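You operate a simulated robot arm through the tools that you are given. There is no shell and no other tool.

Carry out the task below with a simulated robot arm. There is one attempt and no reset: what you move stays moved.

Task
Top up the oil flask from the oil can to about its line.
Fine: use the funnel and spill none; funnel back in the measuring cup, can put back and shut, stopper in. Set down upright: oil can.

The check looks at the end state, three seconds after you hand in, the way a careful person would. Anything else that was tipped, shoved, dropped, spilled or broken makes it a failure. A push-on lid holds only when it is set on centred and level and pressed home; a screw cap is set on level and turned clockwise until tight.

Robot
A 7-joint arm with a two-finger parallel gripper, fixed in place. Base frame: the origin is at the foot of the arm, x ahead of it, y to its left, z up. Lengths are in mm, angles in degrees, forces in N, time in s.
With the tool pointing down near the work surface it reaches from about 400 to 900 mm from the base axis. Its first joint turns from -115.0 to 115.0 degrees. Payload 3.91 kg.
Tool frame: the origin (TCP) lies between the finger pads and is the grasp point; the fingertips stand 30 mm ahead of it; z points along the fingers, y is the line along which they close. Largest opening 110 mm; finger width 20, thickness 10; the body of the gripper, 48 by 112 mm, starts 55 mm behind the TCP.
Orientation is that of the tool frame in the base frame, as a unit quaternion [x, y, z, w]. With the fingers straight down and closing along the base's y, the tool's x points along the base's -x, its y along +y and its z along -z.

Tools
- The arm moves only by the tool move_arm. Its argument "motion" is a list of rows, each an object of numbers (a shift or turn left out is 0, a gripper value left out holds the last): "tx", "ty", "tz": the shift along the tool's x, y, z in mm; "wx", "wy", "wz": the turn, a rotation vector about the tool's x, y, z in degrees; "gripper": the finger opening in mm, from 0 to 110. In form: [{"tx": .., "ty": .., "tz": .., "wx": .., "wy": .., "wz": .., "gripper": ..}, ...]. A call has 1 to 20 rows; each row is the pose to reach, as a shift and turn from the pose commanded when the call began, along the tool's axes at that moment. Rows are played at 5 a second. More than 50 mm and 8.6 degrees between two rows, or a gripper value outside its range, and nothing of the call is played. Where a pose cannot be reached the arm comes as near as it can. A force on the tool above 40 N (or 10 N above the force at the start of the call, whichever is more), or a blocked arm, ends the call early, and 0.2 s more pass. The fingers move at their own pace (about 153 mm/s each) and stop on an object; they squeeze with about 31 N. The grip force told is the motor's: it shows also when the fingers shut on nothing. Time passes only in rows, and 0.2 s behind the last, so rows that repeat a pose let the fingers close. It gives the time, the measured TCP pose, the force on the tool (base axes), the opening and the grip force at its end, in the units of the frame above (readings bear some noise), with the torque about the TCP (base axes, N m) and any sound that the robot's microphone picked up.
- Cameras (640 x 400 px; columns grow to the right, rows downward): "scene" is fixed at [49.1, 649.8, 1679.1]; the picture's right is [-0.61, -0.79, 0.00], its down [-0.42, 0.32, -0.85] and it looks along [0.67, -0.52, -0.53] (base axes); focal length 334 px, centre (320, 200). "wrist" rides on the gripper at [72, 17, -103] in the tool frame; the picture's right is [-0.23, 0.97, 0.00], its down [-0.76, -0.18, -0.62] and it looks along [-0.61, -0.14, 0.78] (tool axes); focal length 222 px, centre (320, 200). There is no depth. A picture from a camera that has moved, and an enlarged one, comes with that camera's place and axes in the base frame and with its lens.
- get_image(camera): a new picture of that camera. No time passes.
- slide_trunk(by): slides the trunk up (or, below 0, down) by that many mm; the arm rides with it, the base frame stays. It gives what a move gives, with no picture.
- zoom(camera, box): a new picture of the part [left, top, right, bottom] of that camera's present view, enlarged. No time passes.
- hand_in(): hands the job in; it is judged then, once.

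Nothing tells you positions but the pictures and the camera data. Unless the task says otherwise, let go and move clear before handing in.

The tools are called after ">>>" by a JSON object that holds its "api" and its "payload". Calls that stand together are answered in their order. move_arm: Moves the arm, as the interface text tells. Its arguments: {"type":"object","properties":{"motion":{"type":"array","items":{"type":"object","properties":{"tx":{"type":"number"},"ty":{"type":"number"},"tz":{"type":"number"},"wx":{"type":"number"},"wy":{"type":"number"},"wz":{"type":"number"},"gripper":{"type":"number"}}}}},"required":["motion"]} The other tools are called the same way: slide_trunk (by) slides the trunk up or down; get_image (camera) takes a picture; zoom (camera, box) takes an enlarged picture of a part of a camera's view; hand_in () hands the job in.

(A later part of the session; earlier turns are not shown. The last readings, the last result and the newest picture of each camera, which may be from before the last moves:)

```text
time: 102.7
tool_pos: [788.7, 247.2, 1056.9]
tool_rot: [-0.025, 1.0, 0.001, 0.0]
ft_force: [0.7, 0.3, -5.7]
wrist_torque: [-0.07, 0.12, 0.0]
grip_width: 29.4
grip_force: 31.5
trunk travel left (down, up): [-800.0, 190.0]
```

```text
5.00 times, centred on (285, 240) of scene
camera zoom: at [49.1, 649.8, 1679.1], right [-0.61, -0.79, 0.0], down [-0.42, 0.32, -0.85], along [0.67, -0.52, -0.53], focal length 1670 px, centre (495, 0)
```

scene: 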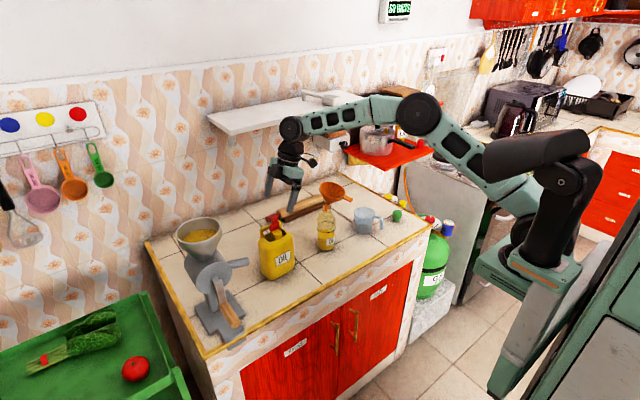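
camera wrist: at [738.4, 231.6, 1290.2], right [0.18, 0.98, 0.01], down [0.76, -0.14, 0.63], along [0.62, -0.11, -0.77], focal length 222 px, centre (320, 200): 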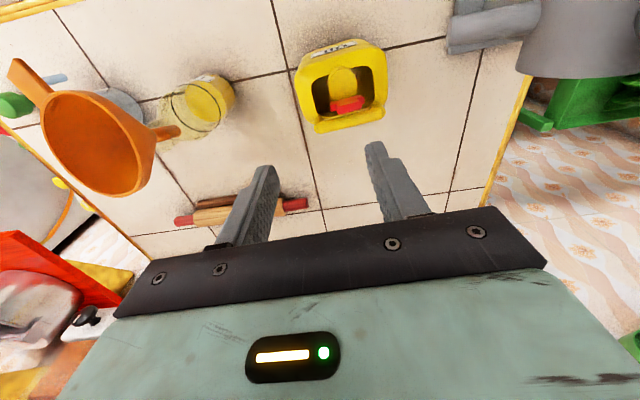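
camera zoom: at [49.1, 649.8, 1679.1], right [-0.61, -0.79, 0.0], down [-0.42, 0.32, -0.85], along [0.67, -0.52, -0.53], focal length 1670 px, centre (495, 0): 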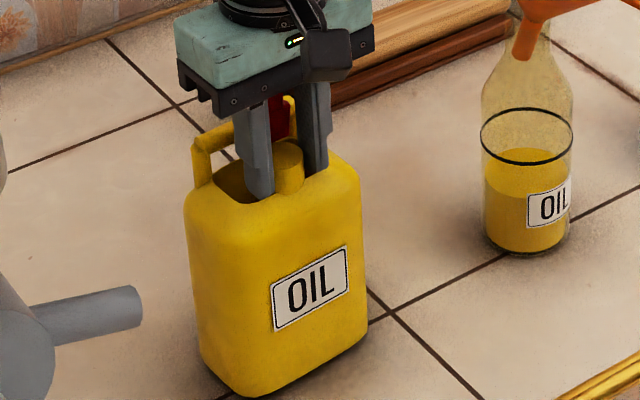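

The can weighs only ~6 N and hangs freely. I'll lift 10 mm more and twist it +90° about the vertical.

>>> {"api": "move_arm", "payload": {"motion": [{"tz": -5}, {"tz": -10}, {"tz": -10, "wz": -7}, {"tz": -10, "wz": -14}, {"tz": -10, "wz": -21}, {"tz": -10, "wz": -28}, {"tz": -10, "wz": -35}, {"tz": -10, "wz": -42}, {"tz": -10, "wz": -49}, {"tz": -10, "wz": -56}, {"tz": -10, "wz": -63}, {"tz": -10, "wz": -70}, {"tz": -10, "wz": -77}, {"tz": -10, "wz": -84}, {"tz": -10, "wz": -91}, {"tz": -10, "wz": -94}, {"tz": -10, "wz": -94}]}}

>>> {"api": "zoom", "payload": {"camera": "scene", "box": [230, 190, 340, 290]}}

>>> {"api": "get_image", "payload": {"camera": "wrist"}}

```text
time: 106.3
tool_pos: [789.0, 245.5, 1068.1]
tool_rot: [0.748, -0.664, -0.001, -0.001]
ft_force: [0.4, -0.3, -6.3]
wrist_torque: [-0.11, -0.03, -0.01]
grip_width: 29.4
grip_force: 31.0
trunk travel left (down, up): [-800.0, 190.0]
```

```text
4.00 times, centred on (285, 240) of scene
camera zoom: at [49.1, 649.8, 1679.1], right [-0.61, -0.79, 0.0], down [-0.42, 0.32, -0.85], along [0.67, -0.52, -0.53], focal length 1336 px, centre (460, 40)
```

zoom: 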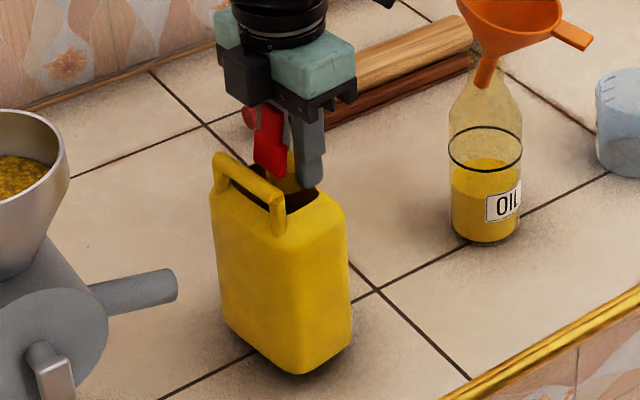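

```text
taken
camera wrist: at [781.1, 171.2, 1170.7], right [-0.99, 0.11, 0.0], down [0.09, 0.78, 0.62], along [0.07, 0.62, -0.78], focal length 222 px, centre (320, 200)
```

wrist: 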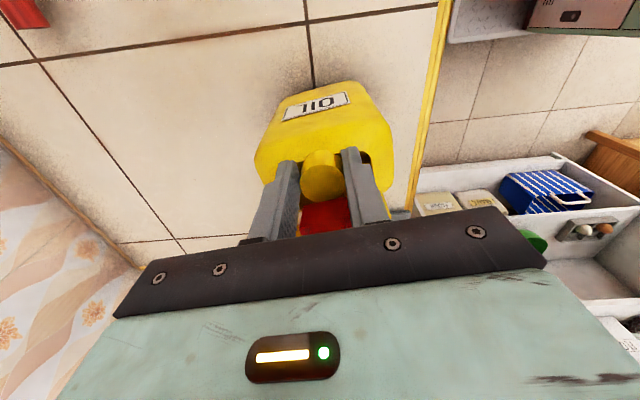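

The can is now turned with its front toward the flask and looks upright. I'll lower it back onto the counter gently.

>>> {"api": "move_arm", "payload": {"motion": [{"tz": 5}, {"tz": 10}, {"tz": 13}, {"tz": 15}, {"tz": 15}]}}

>>> {"api": "zoom", "payload": {"camera": "scene", "box": [240, 220, 320, 290]}}

>>> {"api": "zoom", "payload": {"camera": "wrist", "box": [220, 50, 420, 210]}}

```text
time: 107.5
tool_pos: [788.4, 245.4, 1053.0]
tool_rot: [0.748, -0.664, 0.0, -0.001]
ft_force: [0.2, -1.1, -3.0]
wrist_torque: [-0.15, 0.12, 0.04]
grip_width: 29.3
grip_force: 30.7
trunk travel left (down, up): [-800.0, 190.0]
```

```text
5.71 times, centred on (280, 255) of scene
camera zoom: at [49.1, 649.8, 1679.1], right [-0.61, -0.79, 0.0], down [-0.42, 0.32, -0.85], along [0.67, -0.52, -0.53], focal length 1909 px, centre (549, -114)
```

zoom: 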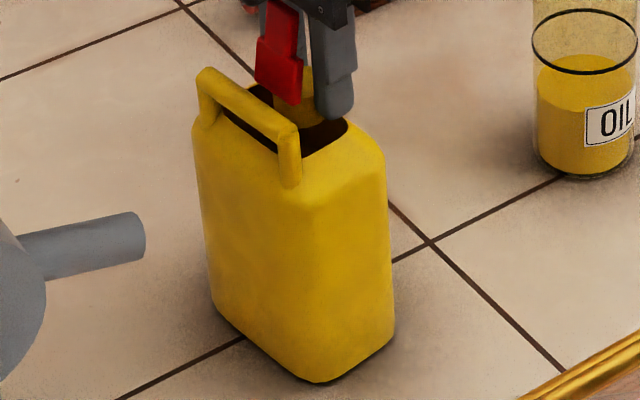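

```text
2.50 times, centred on (320, 130) of wrist
camera zoom: at [780.6, 171.8, 1156.1], right [-0.99, 0.11, 0.0], down [0.09, 0.78, 0.62], along [0.07, 0.62, -0.78], focal length 555 px, centre (320, 375)
```

zoom: 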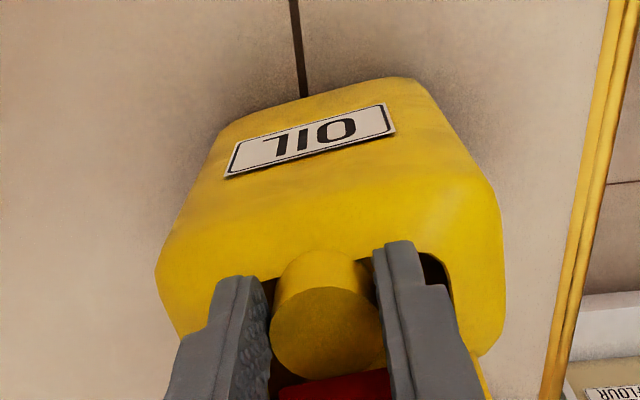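

>>> {"api": "move_arm", "payload": {"motion": [{"tz": -2}, {"tz": -3, "wz": 4}, {"tz": -3, "wz": 7}, {"tz": 0, "wz": 7}, {"tz": 2, "wz": 7}, {"tz": 2.5, "wz": 7}, {"tz": 2.5, "wz": 7}]}}

>>> {"api": "zoom", "payload": {"camera": "scene", "box": [240, 220, 320, 290]}}

```text
time: 109.1
tool_pos: [790.2, 245.8, 1053.4]
tool_rot: [-0.705, 0.709, -0.001, 0.004]
ft_force: [2.4, -3.6, 19.4]
wrist_torque: [-0.53, 0.21, -0.09]
grip_width: 29.4
grip_force: 31.1
trunk travel left (down, up): [-800.0, 190.0]
```

```text
5.71 times, centred on (280, 255) of scene
camera zoom: at [49.1, 649.8, 1679.1], right [-0.61, -0.79, 0.0], down [-0.42, 0.32, -0.85], along [0.67, -0.52, -0.53], focal length 1909 px, centre (549, -114)
```

zoom: 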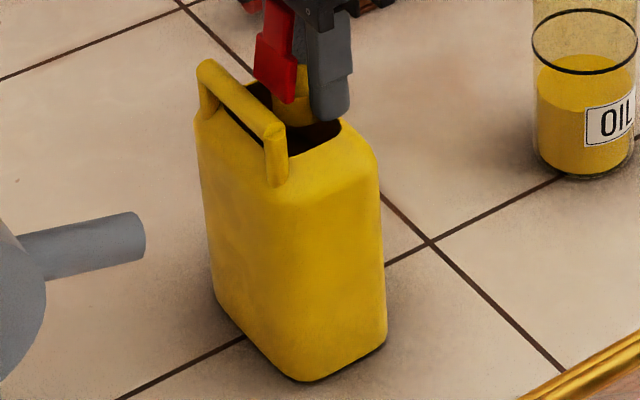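

>>> {"api": "move_arm", "payload": {"motion": [{"tz": -1.2}, {"tz": -1.2, "gripper": 34}, {"tz": -1.2, "gripper": 45}, {"tz": -1.2, "gripper": 56}, {"tz": -20, "gripper": 56}, {"tz": -45}, {"tz": -80}, {"tz": -110}, {"tz": -110}]}}

>>> {"api": "zoom", "payload": {"camera": "scene", "box": [240, 200, 320, 290]}}

>>> {"api": "get_image", "payload": {"camera": "wrist"}}

```text
time: 111.1
tool_pos: [787.5, 245.9, 1160.1]
tool_rot: [-0.706, 0.708, 0.0, 0.001]
ft_force: [-0.3, 0.1, -1.0]
wrist_torque: [-0.01, -0.01, -0.03]
grip_width: 56.1
grip_force: 0.0
trunk travel left (down, up): [-800.0, 190.0]
```

```text
4.44 times, centred on (280, 245) of scene
camera zoom: at [49.1, 649.8, 1679.1], right [-0.61, -0.79, 0.0], down [-0.42, 0.32, -0.85], along [0.67, -0.52, -0.53], focal length 1485 px, centre (498, 0)
```

zoom: 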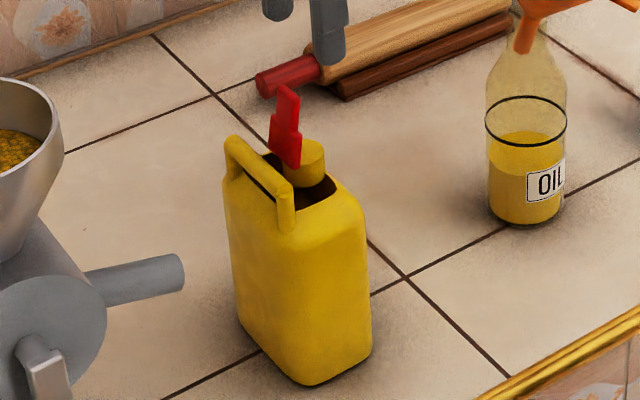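

```text
taken
camera wrist: at [770.9, 173.4, 1262.7], right [-0.97, 0.23, 0.0], down [0.18, 0.76, 0.62], along [0.14, 0.61, -0.78], focal length 222 px, centre (320, 200)
```

wrist: 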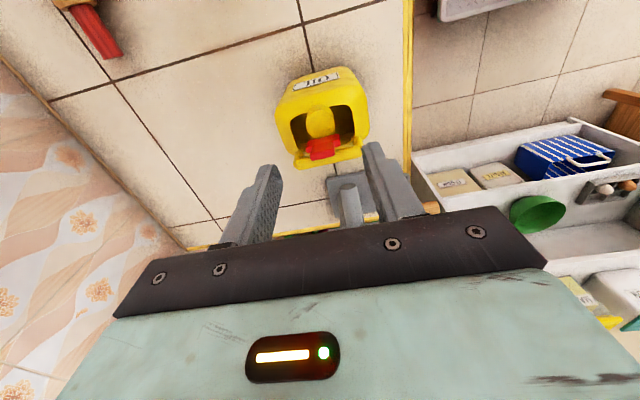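

>>> {"api": "zoom", "payload": {"camera": "wrist", "box": [260, 50, 390, 180]}}

```text
3.08 times, centred on (325, 115) of wrist
camera zoom: at [770.9, 173.4, 1262.7], right [-0.97, 0.23, 0.0], down [0.18, 0.76, 0.62], along [0.14, 0.61, -0.78], focal length 684 px, centre (305, 462)
```

zoom: 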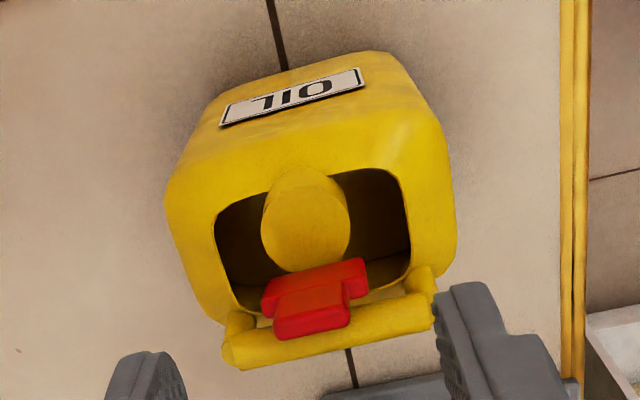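

The can now sits at x 735–841, y 237–302 with its lid open. I'll back away and reorient to horizontal for a grip across its 65 mm depth.

>>> {"api": "move_arm", "payload": {"motion": [{"ty": 40, "tz": -15}, {"ty": 80, "tz": -30}, {"ty": 120, "tz": -40}, {"ty": 150, "tz": -40, "gripper": 108}, {"ty": 150, "tz": -40}]}}

>>> {"api": "move_arm", "payload": {"motion": [{"wz": -8}, {"wz": -16}, {"wz": -24}, {"wz": -32}, {"wz": -40}, {"wz": -48}, {"wz": -56}, {"wz": -64}, {"wz": -72}, {"wz": -80}, {"wz": -88}, {"wz": -90}, {"wz": -90}]}}

>>> {"api": "move_arm", "payload": {"motion": [{"wy": 8}, {"wy": 16}, {"wy": 24}, {"wy": 32}, {"wy": 40}, {"wy": 48}, {"wy": 56}, {"wy": 64}, {"wy": 72}, {"wy": 80}, {"wy": 88}, {"wy": 90}, {"wy": 90}]}}

```text
time: 112.3
tool_pos: [642.4, 247.9, 1200.5]
tool_rot: [-0.706, 0.708, -0.001, 0.001]
ft_force: [0.5, 0.8, -0.4]
wrist_torque: [0.0, 0.01, -0.01]
grip_width: 107.9
grip_force: 0.2
trunk travel left (down, up): [-800.0, 190.0]
```

```text
time: 115.1
tool_pos: [638.3, 245.1, 1200.6]
tool_rot: [1.0, -0.001, 0.001, -0.001]
ft_force: [0.6, -0.4, 0.2]
wrist_torque: [0.01, -0.02, 0.01]
grip_width: 107.8
grip_force: 0.1
trunk travel left (down, up): [-800.0, 190.0]
```

```text
time: 117.9
tool_pos: [638.3, 247.0, 1199.9]
tool_rot: [0.706, -0.002, 0.708, 0.0]
ft_force: [0.1, 1.1, -0.3]
wrist_torque: [0.02, 0.0, 0.02]
grip_width: 108.0
grip_force: 0.0
trunk travel left (down, up): [-800.0, 190.0]
```

>>> {"api": "move_arm", "payload": {"motion": [{"tx": -40, "ty": -8}, {"tx": -85, "ty": -16}, {"tx": -130, "ty": -23}, {"tx": -175, "ty": -23}, {"tx": -220, "ty": -23, "tz": 15}, {"tx": -255, "ty": -23, "tz": 35}, {"tx": -255, "ty": -23, "tz": 42}, {"tx": -255, "ty": -23, "tz": 42}]}}

>>> {"api": "get_image", "payload": {"camera": "wrist"}}

>>> {"api": "get_image", "payload": {"camera": "scene"}}

```text
time: 119.7
tool_pos: [680.8, 268.1, 944.6]
tool_rot: [0.707, -0.003, 0.708, 0.001]
ft_force: [-1.4, 0.5, 0.7]
wrist_torque: [0.0, 0.01, -0.01]
grip_width: 107.9
grip_force: 0.1
trunk travel left (down, up): [-800.0, 190.0]
```

```text
taken
camera wrist: at [577.6, 252.7, 1017.0], right [0.0, -0.97, -0.23], down [-0.62, 0.18, -0.76], along [0.78, 0.14, -0.61], focal length 222 px, centre (320, 200)
```

wrist: 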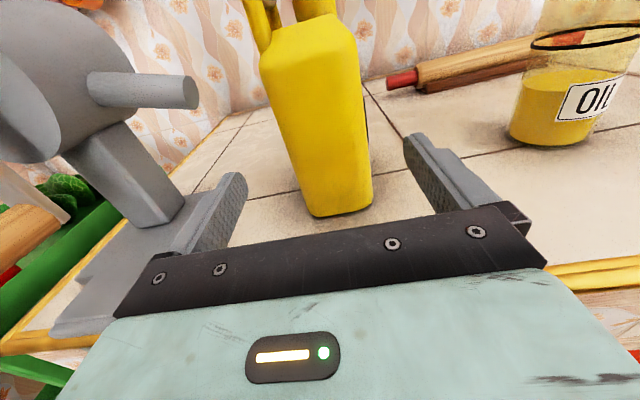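

```text
taken
```

scene: 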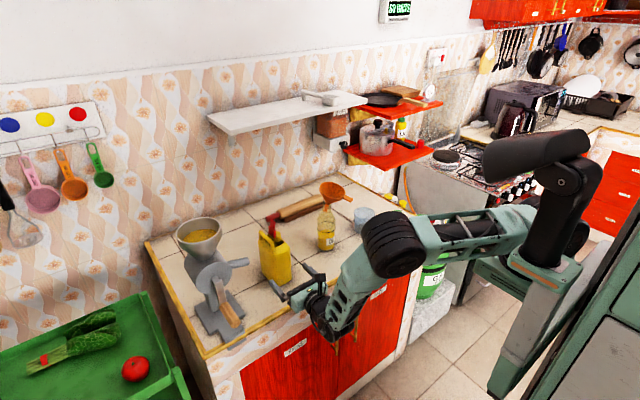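

>>> {"api": "zoom", "payload": {"camera": "wrist", "box": [240, 60, 420, 220]}}

```text
2.50 times, centred on (330, 140) of wrist
camera zoom: at [577.6, 252.7, 1017.0], right [0.0, -0.97, -0.23], down [-0.62, 0.18, -0.76], along [0.78, 0.14, -0.61], focal length 555 px, centre (295, 350)
```

zoom: 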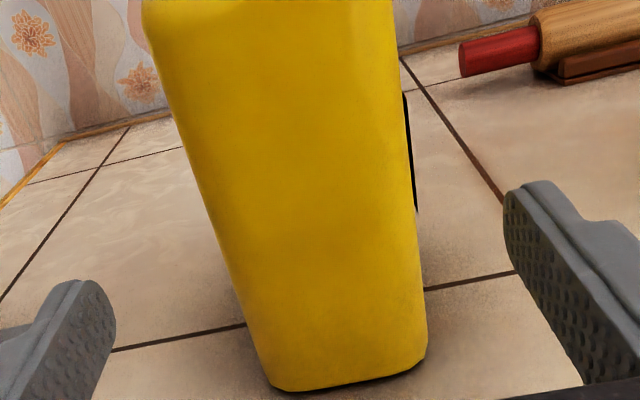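

The can's centre is at y≈265.5; I'll shift 3.5 mm, lower slightly and advance around it.

>>> {"api": "move_arm", "payload": {"motion": [{"ty": 3.5, "tx": -4, "tz": 10}, {"ty": 3.5, "tx": -8, "tz": 35}, {"ty": 3.5, "tx": -8, "tz": 60}, {"ty": 3.5, "tx": -8, "tz": 80}, {"ty": 3.5, "tx": -8, "tz": 93}, {"ty": 3.5, "tx": -8, "tz": 99}, {"ty": 3.5, "tx": -8, "tz": 99}]}}

>>> {"api": "get_image", "payload": {"camera": "wrist"}}

>>> {"api": "zoom", "payload": {"camera": "scene", "box": [230, 200, 350, 310]}}

```text
time: 121.3
tool_pos: [783.4, 266.6, 938.9]
tool_rot: [0.707, -0.002, 0.707, 0.002]
ft_force: [-0.8, 0.6, 0.6]
wrist_torque: [0.01, -0.03, -0.01]
grip_width: 108.0
grip_force: 0.0
trunk travel left (down, up): [-800.0, 190.0]
```

```text
taken
camera wrist: at [678.5, 249.5, 1009.5], right [0.0, -0.97, -0.23], down [-0.62, 0.18, -0.76], along [0.78, 0.14, -0.61], focal length 222 px, centre (320, 200)
```

wrist: 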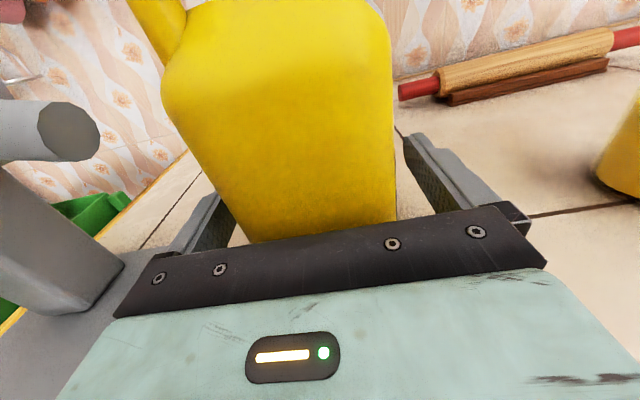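

```text
3.64 times, centred on (290, 255) of scene
camera zoom: at [49.1, 649.8, 1679.1], right [-0.61, -0.79, 0.0], down [-0.42, 0.32, -0.85], along [0.67, -0.52, -0.53], focal length 1215 px, centre (429, 0)
```

zoom: 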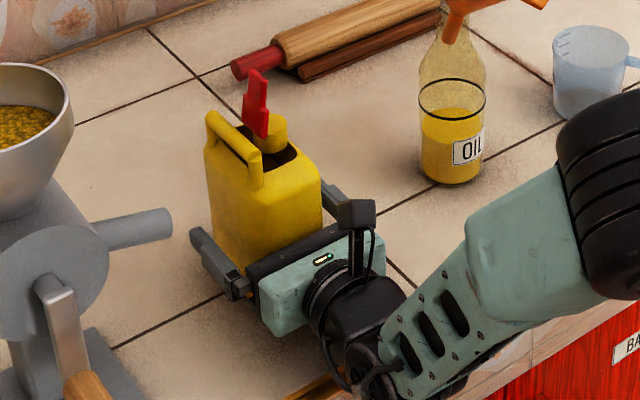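

>>> {"api": "move_arm", "payload": {"motion": [{"gripper": 90}, {"gripper": 76}, {"gripper": 68}, {"gripper": 60}, {"gripper": 52}, {"gripper": 52}]}}

>>> {"api": "zoom", "payload": {"camera": "scene", "box": [230, 200, 350, 310]}}

```text
time: 122.7
tool_pos: [781.0, 267.0, 937.9]
tool_rot: [0.707, -0.002, 0.707, 0.001]
ft_force: [-0.6, -1.0, 0.0]
wrist_torque: [-0.11, 0.0, 0.08]
grip_width: 69.9
grip_force: 31.0
trunk travel left (down, up): [-800.0, 190.0]
```

```text
3.64 times, centred on (290, 255) of scene
camera zoom: at [49.1, 649.8, 1679.1], right [-0.61, -0.79, 0.0], down [-0.42, 0.32, -0.85], along [0.67, -0.52, -0.53], focal length 1215 px, centre (429, 0)
```

zoom: 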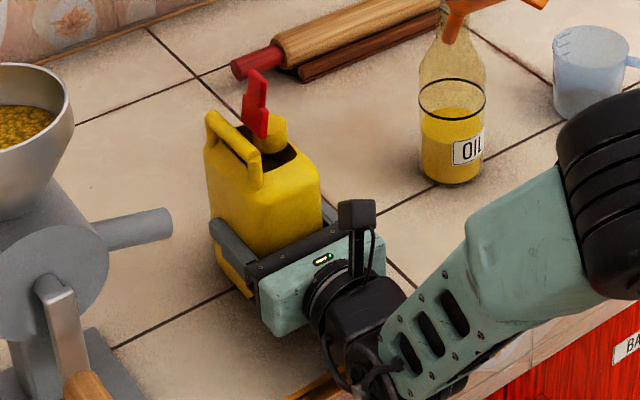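

Gripped firmly at 70 mm. I'll lift and check that it's stable.

>>> {"api": "move_arm", "payload": {"motion": [{"tx": 10}, {"tx": 25}, {"tx": 45}, {"tx": 45}]}}

>>> {"api": "zoom", "payload": {"camera": "scene", "box": [230, 190, 350, 300]}}

```text
time: 123.7
tool_pos: [781.9, 266.2, 980.4]
tool_rot: [0.707, -0.001, 0.707, 0.001]
ft_force: [0.1, -0.2, -5.9]
wrist_torque: [0.0, 0.0, -0.03]
grip_width: 69.7
grip_force: 31.3
trunk travel left (down, up): [-800.0, 190.0]
```

```text
3.64 times, centred on (290, 245) of scene
camera zoom: at [49.1, 649.8, 1679.1], right [-0.61, -0.79, 0.0], down [-0.42, 0.32, -0.85], along [0.67, -0.52, -0.53], focal length 1215 px, centre (429, 36)
```

zoom: 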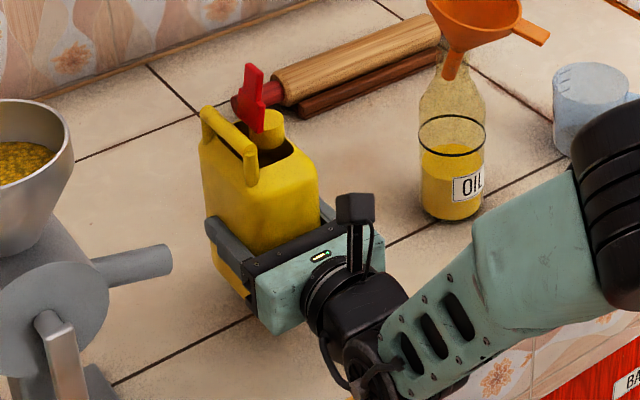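

Weight ~6 N with no torque, so the grip is right at the centre of mass. I'll raise it high and retreat, then shift over toward the funnel.

>>> {"api": "move_arm", "payload": {"motion": [{"tx": 25, "tz": -10}, {"tx": 50, "tz": -20}, {"tx": 75, "tz": -30}, {"tx": 100, "tz": -45}, {"tx": 125, "tz": -60}, {"tx": 150, "tz": -75}, {"tx": 175, "tz": -90}, {"tx": 200, "tz": -100}, {"tx": 220, "tz": -107}, {"tx": 220, "tz": -107}]}}

>>> {"api": "get_image", "payload": {"camera": "scene"}}

>>> {"api": "get_image", "payload": {"camera": "wrist"}}

```text
time: 126.1
tool_pos: [693.6, 235.9, 1190.7]
tool_rot: [0.708, -0.014, 0.705, 0.031]
ft_force: [0.2, 0.1, -5.6]
wrist_torque: [0.01, 0.01, 0.02]
grip_width: 69.9
grip_force: 31.0
trunk travel left (down, up): [-800.0, 190.0]
stopped in row 10: the arm was blocked; the commanded pose is now the measured one
```

```text
taken
```

scene: 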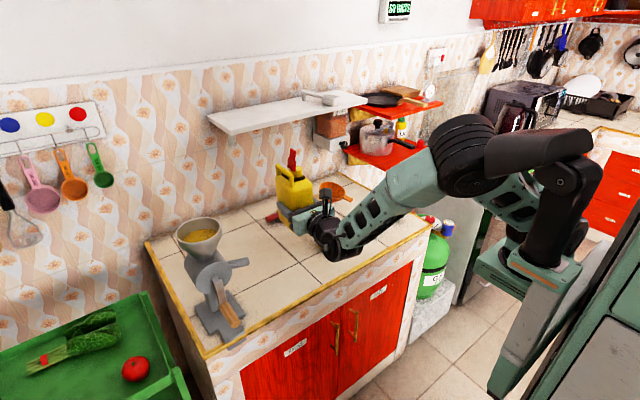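

```text
taken
camera wrist: at [590.0, 227.1, 1264.4], right [-0.06, -0.98, -0.2], down [-0.61, 0.2, -0.76], along [0.79, 0.08, -0.61], focal length 222 px, centre (320, 200)
```

wrist: 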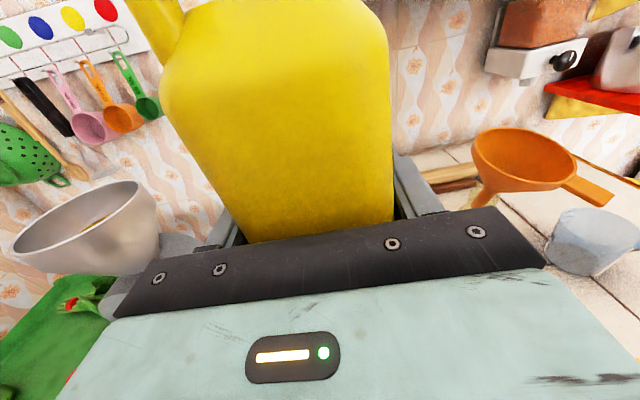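

The arm got blocked by its own folded elbow. I'll drop down a bit with the arm, straighten the heading, and use the trunk for the lift instead.

>>> {"api": "move_arm", "payload": {"motion": [{"tx": -20, "wx": 1}, {"tx": -45, "wx": 2, "wz": -1}, {"tx": -70, "wx": 3, "wz": -2}, {"tx": -95, "wx": 3.6, "wz": -3}, {"tx": -120, "wx": 3.6, "wz": -4}, {"tx": -140, "wx": 3.6, "wz": -4.6}, {"tx": -140, "wx": 3.6, "wz": -4.6}]}}

>>> {"api": "get_image", "payload": {"camera": "scene"}}

```text
time: 127.7
tool_pos: [690.1, 234.2, 1054.4]
tool_rot: [0.708, 0.036, 0.705, 0.034]
ft_force: [0.1, -0.4, -5.7]
wrist_torque: [-0.03, 0.08, -0.01]
grip_width: 69.5
grip_force: 30.9
trunk travel left (down, up): [-800.0, 190.0]
```

```text
taken
```

scene: 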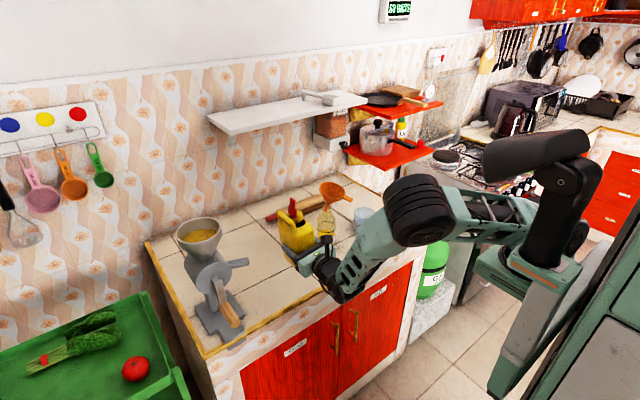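

>>> {"api": "slide_trunk", "payload": {"by": 150}}

>>> {"api": "get_image", "payload": {"camera": "scene"}}

```text
time: 129.4
tool_pos: [690.4, 232.9, 1203.7]
tool_rot: [0.708, 0.036, 0.704, 0.035]
ft_force: [-0.2, 0.5, -6.5]
wrist_torque: [0.0, 0.07, 0.03]
grip_width: 69.7
grip_force: 30.6
trunk travel left (down, up): [-950.0, 40.0]
```

```text
taken
```

scene: 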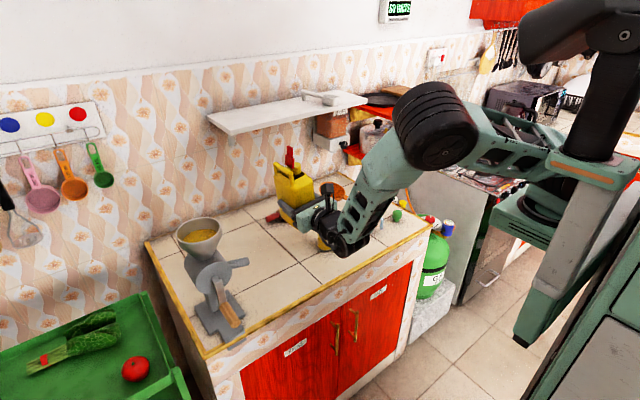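

>>> {"api": "move_arm", "payload": {"motion": [{"tx": -2.5, "ty": 25, "tz": -2}, {"tx": -5, "ty": 50, "tz": -4}, {"tx": -7.5, "ty": 75, "tz": -6}, {"tx": -10, "ty": 100, "tz": -8}, {"tx": -12.5, "ty": 125, "tz": -10}, {"tx": -15, "ty": 150, "tz": -12}, {"tx": -17.5, "ty": 175, "tz": -14}, {"tx": -20.3, "ty": 201, "tz": -15}, {"tx": -20.3, "ty": 201, "tz": -15}]}}

>>> {"api": "get_image", "payload": {"camera": "scene"}}

>>> {"api": "get_image", "payload": {"camera": "wrist"}}

```text
time: 131.4
tool_pos: [678.5, 28.7, 1201.3]
tool_rot: [0.708, 0.035, 0.705, 0.033]
ft_force: [0.2, 0.1, -5.2]
wrist_torque: [-0.01, 0.05, -0.03]
grip_width: 69.4
grip_force: 31.2
trunk travel left (down, up): [-950.0, 40.0]
```

```text
taken
```

scene: 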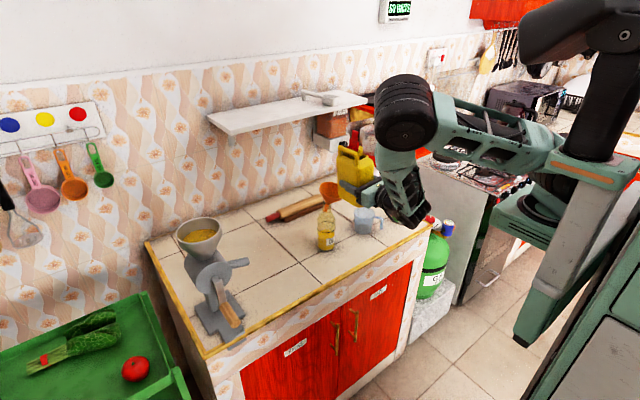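

```text
taken
camera wrist: at [574.4, 18.8, 1275.1], right [0.0, -0.99, -0.13], down [-0.63, 0.1, -0.77], along [0.78, 0.08, -0.62], focal length 222 px, centre (320, 200)
```

wrist: 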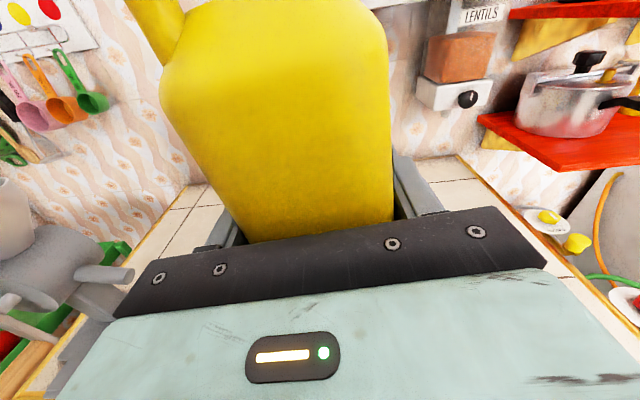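

>>> {"api": "zoom", "payload": {"camera": "scene", "box": [300, 130, 420, 260]}}

```text
3.08 times, centred on (360, 195) of scene
camera zoom: at [49.1, 649.8, 1679.1], right [-0.61, -0.79, 0.0], down [-0.42, 0.32, -0.85], along [0.67, -0.52, -0.53], focal length 1028 px, centre (197, 215)
```

zoom: 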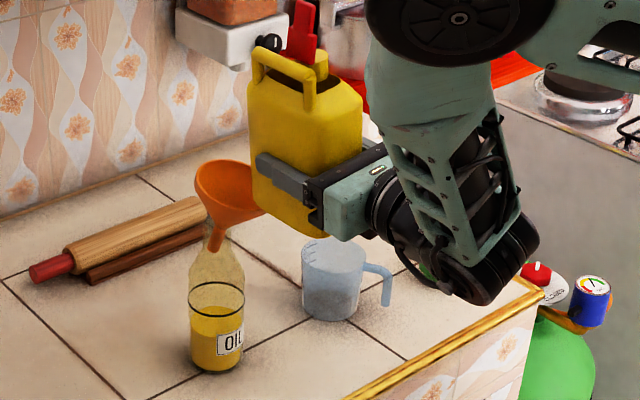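

The lid is still open and the flask is in clear view. I'll shift slightly to line up the spout with the funnel, then tip the can forward slowly to 60° (no flow expected yet).

>>> {"api": "move_arm", "payload": {"motion": [{"ty": -6}, {"ty": -11.5}, {"ty": -11.5, "wy": -6}, {"ty": -11.5, "wy": -12}, {"ty": -11.5, "wy": -18}, {"ty": -11.5, "wy": -24}, {"ty": -11.5, "wy": -30}, {"ty": -11.5, "wy": -36}, {"ty": -11.5, "wy": -42}, {"ty": -11.5, "wy": -48}, {"ty": -11.5, "wy": -54}, {"ty": -11.5, "wy": -60}, {"ty": -11.5, "wy": -60}]}}

>>> {"api": "zoom", "payload": {"camera": "scene", "box": [300, 130, 420, 260]}}

>>> {"api": "get_image", "payload": {"camera": "wrist"}}

```text
time: 134.2
tool_pos: [677.4, 44.3, 1202.6]
tool_rot: [0.966, 0.013, 0.256, 0.047]
ft_force: [-0.3, 0.8, -6.6]
wrist_torque: [0.01, 0.05, -0.06]
grip_width: 69.5
grip_force: 31.1
trunk travel left (down, up): [-950.0, 40.0]
```

```text
3.08 times, centred on (360, 195) of scene
camera zoom: at [49.1, 649.8, 1679.1], right [-0.61, -0.79, 0.0], down [-0.42, 0.32, -0.85], along [0.67, -0.52, -0.53], focal length 1028 px, centre (197, 215)
```

zoom: 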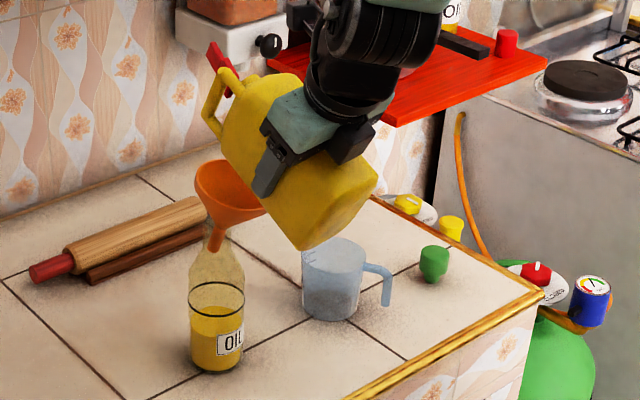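

```text
taken
camera wrist: at [688.3, 39.2, 1329.1], right [-0.19, -0.98, -0.02], down [-0.97, 0.19, 0.15], along [-0.14, 0.04, -0.99], focal length 222 px, centre (320, 200)
```

wrist: 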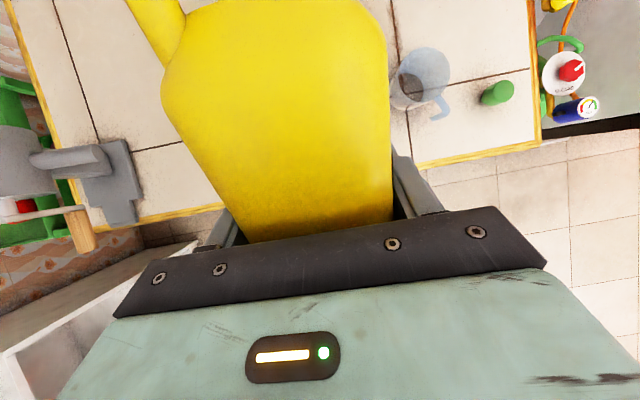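

The lid remains open and the spout is heading over the funnel. I'll lower a little and tip to 72°, then check for flow.

>>> {"api": "move_arm", "payload": {"motion": [{"tx": -5, "ty": -1, "tz": 8.7, "wy": -3}, {"tx": -9.9, "ty": -2, "tz": 17.3, "wy": -6}, {"tx": -9.9, "ty": -2, "tz": 17.3, "wy": -9}, {"tx": -9.9, "ty": -2, "tz": 17.3, "wy": -12}, {"tx": -9.9, "ty": -2, "tz": 17.3, "wy": -12}]}}

>>> {"api": "zoom", "payload": {"camera": "scene", "box": [295, 140, 395, 260]}}

```text
time: 135.4
tool_pos: [676.2, 43.9, 1181.5]
tool_rot: [0.987, 0.009, 0.154, 0.049]
ft_force: [-0.8, -0.4, -5.9]
wrist_torque: [0.01, 0.06, -0.02]
grip_width: 69.7
grip_force: 30.9
trunk travel left (down, up): [-950.0, 40.0]
```

```text
3.33 times, centred on (345, 200) of scene
camera zoom: at [49.1, 649.8, 1679.1], right [-0.61, -0.79, 0.0], down [-0.42, 0.32, -0.85], along [0.67, -0.52, -0.53], focal length 1114 px, centre (237, 200)
```

zoom: 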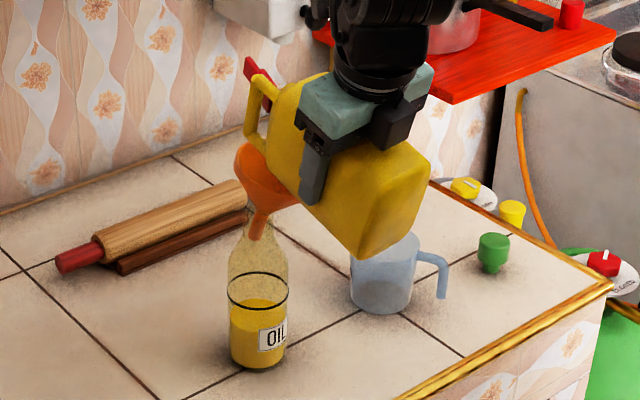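

>>> {"api": "move_arm", "payload": {"motion": [{"wy": -3}, {"wy": -6}, {"wy": -6}]}}

>>> {"api": "zoom", "payload": {"camera": "scene", "box": [305, 150, 365, 250]}}

```text
time: 136.2
tool_pos: [676.5, 43.9, 1181.4]
tool_rot: [0.994, 0.007, 0.101, 0.049]
ft_force: [0.2, 0.0, -5.8]
wrist_torque: [-0.02, 0.07, 0.04]
grip_width: 69.6
grip_force: 30.9
trunk travel left (down, up): [-950.0, 40.0]
```

```text
4.00 times, centred on (335, 200) of scene
camera zoom: at [49.1, 649.8, 1679.1], right [-0.61, -0.79, 0.0], down [-0.42, 0.32, -0.85], along [0.67, -0.52, -0.53], focal length 1336 px, centre (260, 200)
```

zoom: 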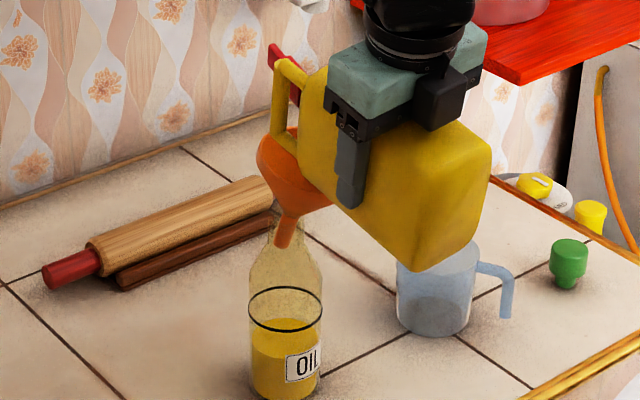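

>>> {"api": "move_arm", "payload": {"motion": [{"wy": -2}, {"wy": -4}, {"wy": -4}, {"wy": -4}]}}

>>> {"api": "zoom", "payload": {"camera": "scene", "box": [305, 170, 355, 250]}}

```text
time: 137.2
tool_pos: [675.7, 42.3, 1180.8]
tool_rot: [0.997, 0.005, 0.067, 0.049]
ft_force: [-0.5, -0.2, -5.8]
wrist_torque: [0.0, 0.09, -0.01]
grip_width: 69.4
grip_force: 30.8
trunk travel left (down, up): [-950.0, 40.0]
```

```text
5.00 times, centred on (330, 210) of scene
camera zoom: at [49.1, 649.8, 1679.1], right [-0.61, -0.79, 0.0], down [-0.42, 0.32, -0.85], along [0.67, -0.52, -0.53], focal length 1670 px, centre (270, 150)
```

zoom: 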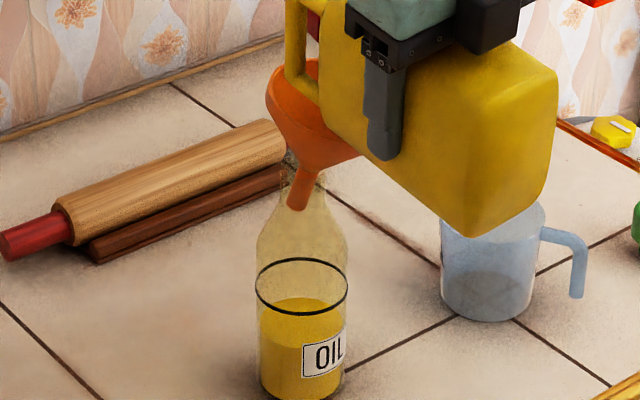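

>>> {"api": "move_arm", "payload": {"motion": [{"wy": -2}, {"wy": -4}, {"wy": -4}, {"wy": -4}, {"wy": -4}]}}

>>> {"api": "zoom", "payload": {"camera": "scene", "box": [305, 170, 355, 250]}}

```text
time: 138.4
tool_pos: [676.3, 42.9, 1181.7]
tool_rot: [0.998, 0.003, 0.032, 0.05]
ft_force: [0.2, -0.4, -6.3]
wrist_torque: [-0.05, 0.05, -0.01]
grip_width: 69.6
grip_force: 31.6
trunk travel left (down, up): [-950.0, 40.0]
```

```text
5.00 times, centred on (330, 210) of scene
camera zoom: at [49.1, 649.8, 1679.1], right [-0.61, -0.79, 0.0], down [-0.42, 0.32, -0.85], along [0.67, -0.52, -0.53], focal length 1670 px, centre (270, 150)
```

zoom: 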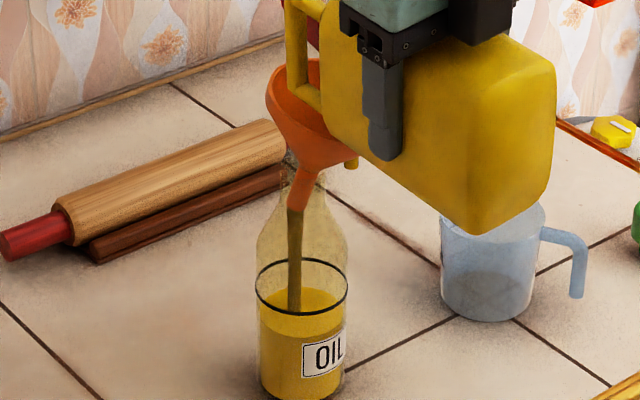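

Oil is flowing through the funnel into the flask. I'll zoom in to check for anything off around the funnel rim (no time passes).

>>> {"api": "zoom", "payload": {"camera": "scene", "box": [318, 170, 348, 200]}}

>>> {"api": "zoom", "payload": {"camera": "scene", "box": [312, 205, 342, 255]}}

>>> {"api": "get_image", "payload": {"camera": "wrist"}}

```text
13.33 times, centred on (333, 185) of scene
camera zoom: at [49.1, 649.8, 1679.1], right [-0.61, -0.79, 0.0], down [-0.42, 0.32, -0.85], along [0.67, -0.52, -0.53], focal length 4455 px, centre (147, 400)
```

zoom: 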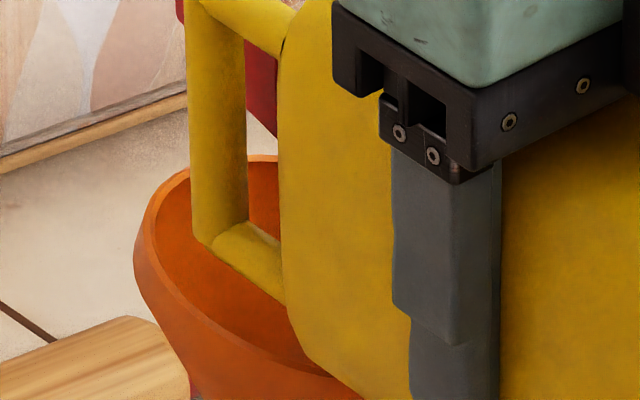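

```text
8.00 times, centred on (327, 230) of scene
camera zoom: at [49.1, 649.8, 1679.1], right [-0.61, -0.79, 0.0], down [-0.42, 0.32, -0.85], along [0.67, -0.52, -0.53], focal length 2673 px, centre (264, -40)
```

zoom: 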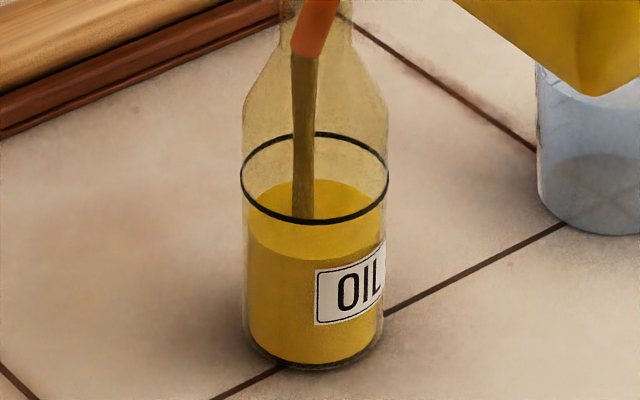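

```text
taken
camera wrist: at [742.3, 36.9, 1290.5], right [-0.22, -0.97, 0.08], down [-0.8, 0.23, 0.55], along [-0.56, 0.06, -0.83], focal length 222 px, centre (320, 200)
```

wrist: 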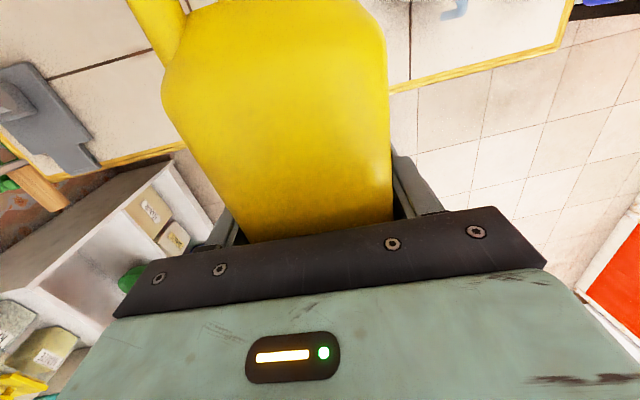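

>>> {"api": "zoom", "payload": {"camera": "scene", "box": [322, 192, 352, 216]}}

```text
16.00 times, centred on (337, 204) of scene
camera zoom: at [49.1, 649.8, 1679.1], right [-0.61, -0.79, 0.0], down [-0.42, 0.32, -0.85], along [0.67, -0.52, -0.53], focal length 5346 px, centre (48, 136)
```

zoom: 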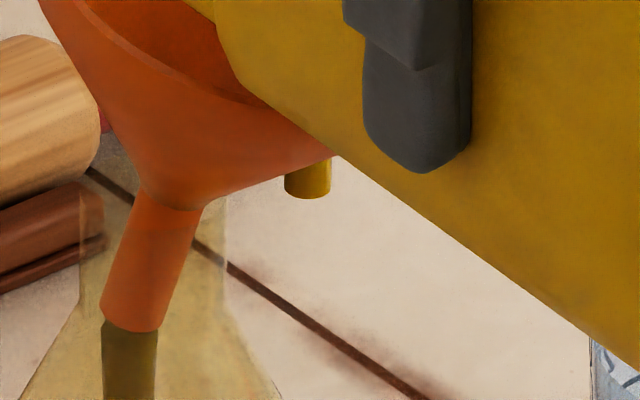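

The stream lands a bit toward the near side of the funnel, so I'll shift the can +18 mm in x while it pours, then check the level.

>>> {"api": "move_arm", "payload": {"motion": [{"tx": 9}, {"tx": 18}]}}

>>> {"api": "zoom", "payload": {"camera": "scene", "box": [312, 205, 342, 255]}}

>>> {"api": "zoom", "payload": {"camera": "scene", "box": [315, 180, 355, 212]}}

```text
time: 139.0
tool_pos: [694.6, 42.5, 1182.2]
tool_rot: [0.998, 0.003, 0.033, 0.05]
ft_force: [0.1, -0.9, -5.1]
wrist_torque: [0.01, 0.04, -0.02]
grip_width: 69.5
grip_force: 30.6
trunk travel left (down, up): [-950.0, 40.0]
```

```text
8.00 times, centred on (327, 230) of scene
camera zoom: at [49.1, 649.8, 1679.1], right [-0.61, -0.79, 0.0], down [-0.42, 0.32, -0.85], along [0.67, -0.52, -0.53], focal length 2673 px, centre (264, -40)
```

zoom: 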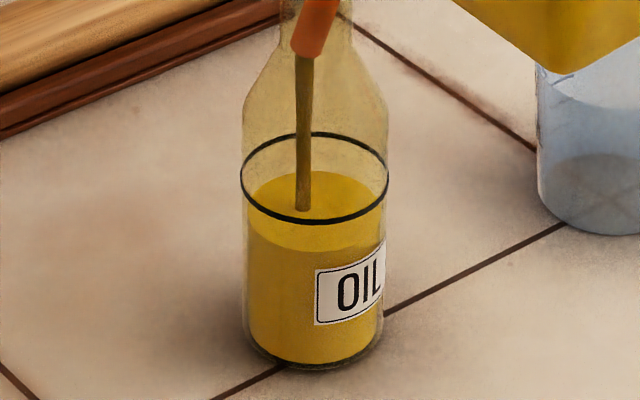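

```text
12.50 times, centred on (335, 196) of scene
camera zoom: at [49.1, 649.8, 1679.1], right [-0.61, -0.79, 0.0], down [-0.42, 0.32, -0.85], along [0.67, -0.52, -0.53], focal length 4176 px, centre (132, 250)
```

zoom: 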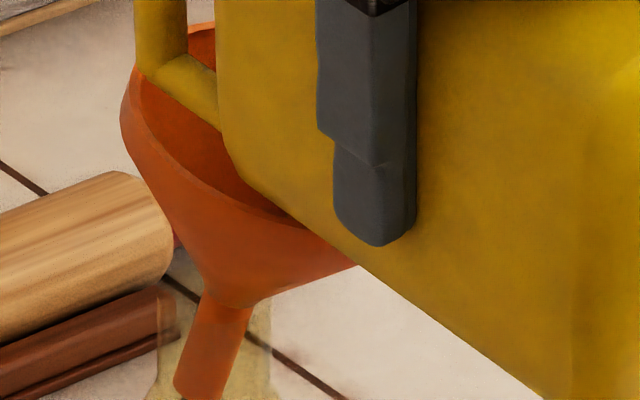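

The stream is now well inside the funnel. The level is ~40% of the way to the line. I'll hold this tilt a moment and re-check.

>>> {"api": "move_arm", "payload": {"motion": [{"tx": 0}, {"tx": 0}, {"tx": 0}]}}

>>> {"api": "zoom", "payload": {"camera": "scene", "box": [312, 205, 342, 255]}}

```text
time: 139.8
tool_pos: [694.0, 43.4, 1182.3]
tool_rot: [0.998, 0.002, 0.033, 0.05]
ft_force: [-0.4, -0.5, -5.6]
wrist_torque: [0.0, 0.03, -0.05]
grip_width: 69.6
grip_force: 31.2
trunk travel left (down, up): [-950.0, 40.0]
```

```text
8.00 times, centred on (327, 230) of scene
camera zoom: at [49.1, 649.8, 1679.1], right [-0.61, -0.79, 0.0], down [-0.42, 0.32, -0.85], along [0.67, -0.52, -0.53], focal length 2673 px, centre (264, -40)
```

zoom: 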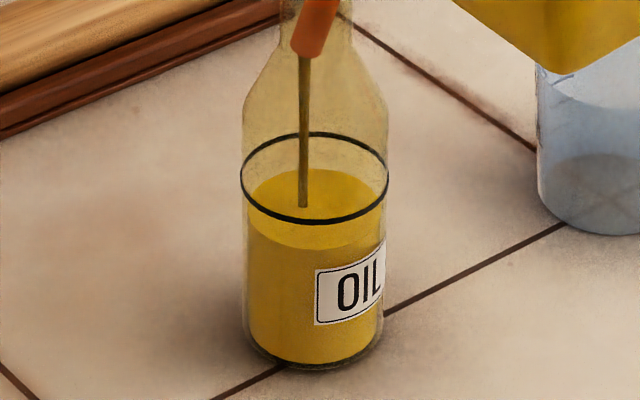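

>>> {"api": "move_arm", "payload": {"motion": [{"wy": -1}, {"wy": -2}, {"wy": -2}]}}

>>> {"api": "zoom", "payload": {"camera": "scene", "box": [312, 205, 342, 255]}}

>>> {"api": "zoom", "payload": {"camera": "scene", "box": [305, 150, 375, 250]}}

```text
time: 140.6
tool_pos: [694.5, 43.1, 1183.6]
tool_rot: [0.999, 0.001, 0.015, 0.049]
ft_force: [-0.6, -0.2, -5.1]
wrist_torque: [0.0, 0.0, 0.02]
grip_width: 69.6
grip_force: 31.2
trunk travel left (down, up): [-950.0, 40.0]
```

```text
8.00 times, centred on (327, 230) of scene
camera zoom: at [49.1, 649.8, 1679.1], right [-0.61, -0.79, 0.0], down [-0.42, 0.32, -0.85], along [0.67, -0.52, -0.53], focal length 2673 px, centre (264, -40)
```

zoom: 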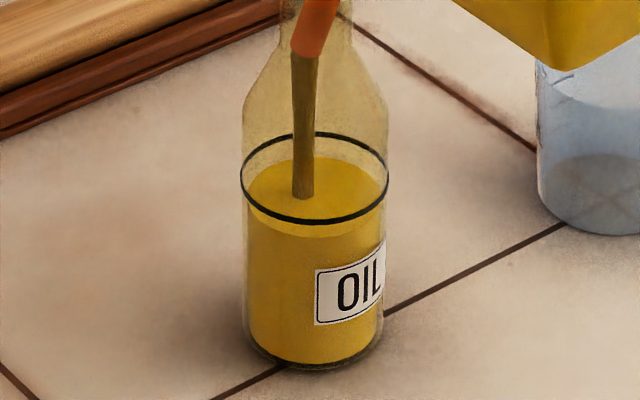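

```text
4.00 times, centred on (340, 200) of scene
camera zoom: at [49.1, 649.8, 1679.1], right [-0.61, -0.79, 0.0], down [-0.42, 0.32, -0.85], along [0.67, -0.52, -0.53], focal length 1336 px, centre (240, 200)
```

zoom: 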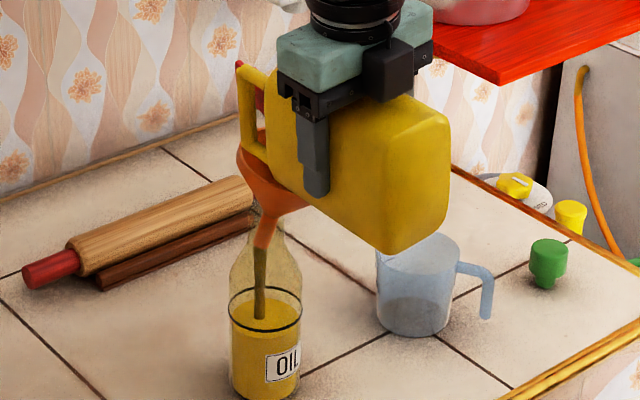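

>>> {"api": "move_arm", "payload": {"motion": [{"tx": 0}, {"tx": 0}]}}

>>> {"api": "zoom", "payload": {"camera": "scene", "box": [312, 205, 342, 255]}}

```text
time: 141.2
tool_pos: [694.2, 42.6, 1183.3]
tool_rot: [0.999, 0.002, 0.015, 0.049]
ft_force: [-0.5, 0.3, -5.9]
wrist_torque: [-0.01, 0.06, 0.01]
grip_width: 69.3
grip_force: 31.1
trunk travel left (down, up): [-950.0, 40.0]
```

```text
8.00 times, centred on (327, 230) of scene
camera zoom: at [49.1, 649.8, 1679.1], right [-0.61, -0.79, 0.0], down [-0.42, 0.32, -0.85], along [0.67, -0.52, -0.53], focal length 2673 px, centre (264, -40)
```

zoom: 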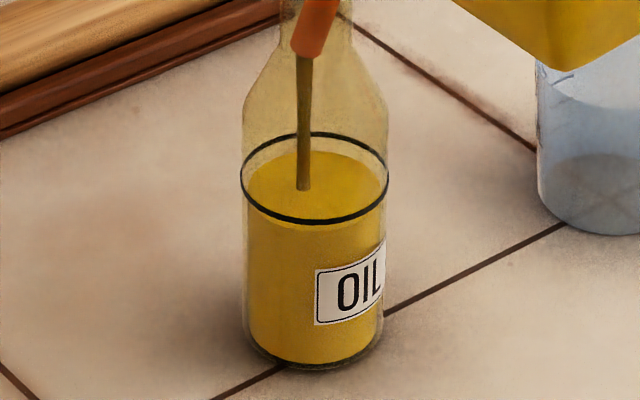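

>>> {"api": "move_arm", "payload": {"motion": [{"wy": -0.5}, {"wy": -1}, {"wy": -1}]}}

>>> {"api": "zoom", "payload": {"camera": "scene", "box": [312, 205, 342, 255]}}

```text
time: 142.0
tool_pos: [693.7, 43.0, 1184.3]
tool_rot: [0.999, 0.003, 0.007, 0.049]
ft_force: [-0.2, -0.4, -5.1]
wrist_torque: [-0.05, 0.1, 0.02]
grip_width: 69.6
grip_force: 30.9
trunk travel left (down, up): [-950.0, 40.0]
```

```text
8.00 times, centred on (327, 230) of scene
camera zoom: at [49.1, 649.8, 1679.1], right [-0.61, -0.79, 0.0], down [-0.42, 0.32, -0.85], along [0.67, -0.52, -0.53], focal length 2673 px, centre (264, -40)
```

zoom: 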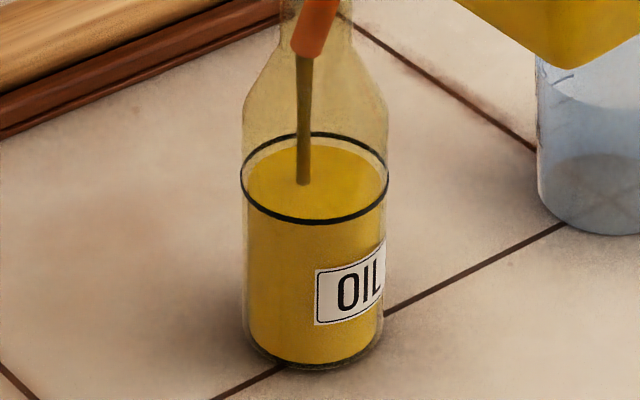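

>>> {"api": "move_arm", "payload": {"motion": [{"tx": 0}]}}

>>> {"api": "zoom", "payload": {"camera": "scene", "box": [312, 205, 342, 255]}}

```text
time: 142.4
tool_pos: [693.8, 44.7, 1183.8]
tool_rot: [0.999, 0.002, 0.007, 0.05]
ft_force: [-0.7, -0.3, -6.0]
wrist_torque: [-0.01, 0.01, -0.04]
grip_width: 69.4
grip_force: 31.5
trunk travel left (down, up): [-950.0, 40.0]
```

```text
8.00 times, centred on (327, 230) of scene
camera zoom: at [49.1, 649.8, 1679.1], right [-0.61, -0.79, 0.0], down [-0.42, 0.32, -0.85], along [0.67, -0.52, -0.53], focal length 2673 px, centre (264, -40)
```

zoom: 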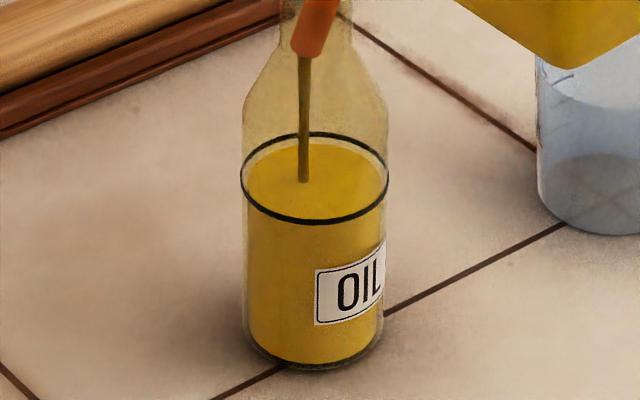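

>>> {"api": "zoom", "payload": {"camera": "scene", "box": [314, 218, 340, 234]}}

```text
16.00 times, centred on (327, 226) of scene
camera zoom: at [49.1, 649.8, 1679.1], right [-0.61, -0.79, 0.0], down [-0.42, 0.32, -0.85], along [0.67, -0.52, -0.53], focal length 5346 px, centre (208, -216)
```

zoom: 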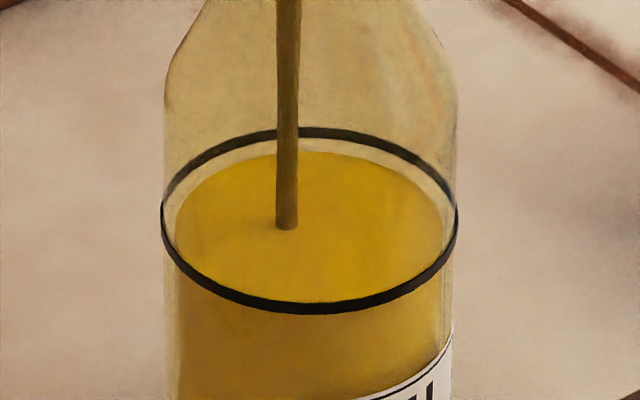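

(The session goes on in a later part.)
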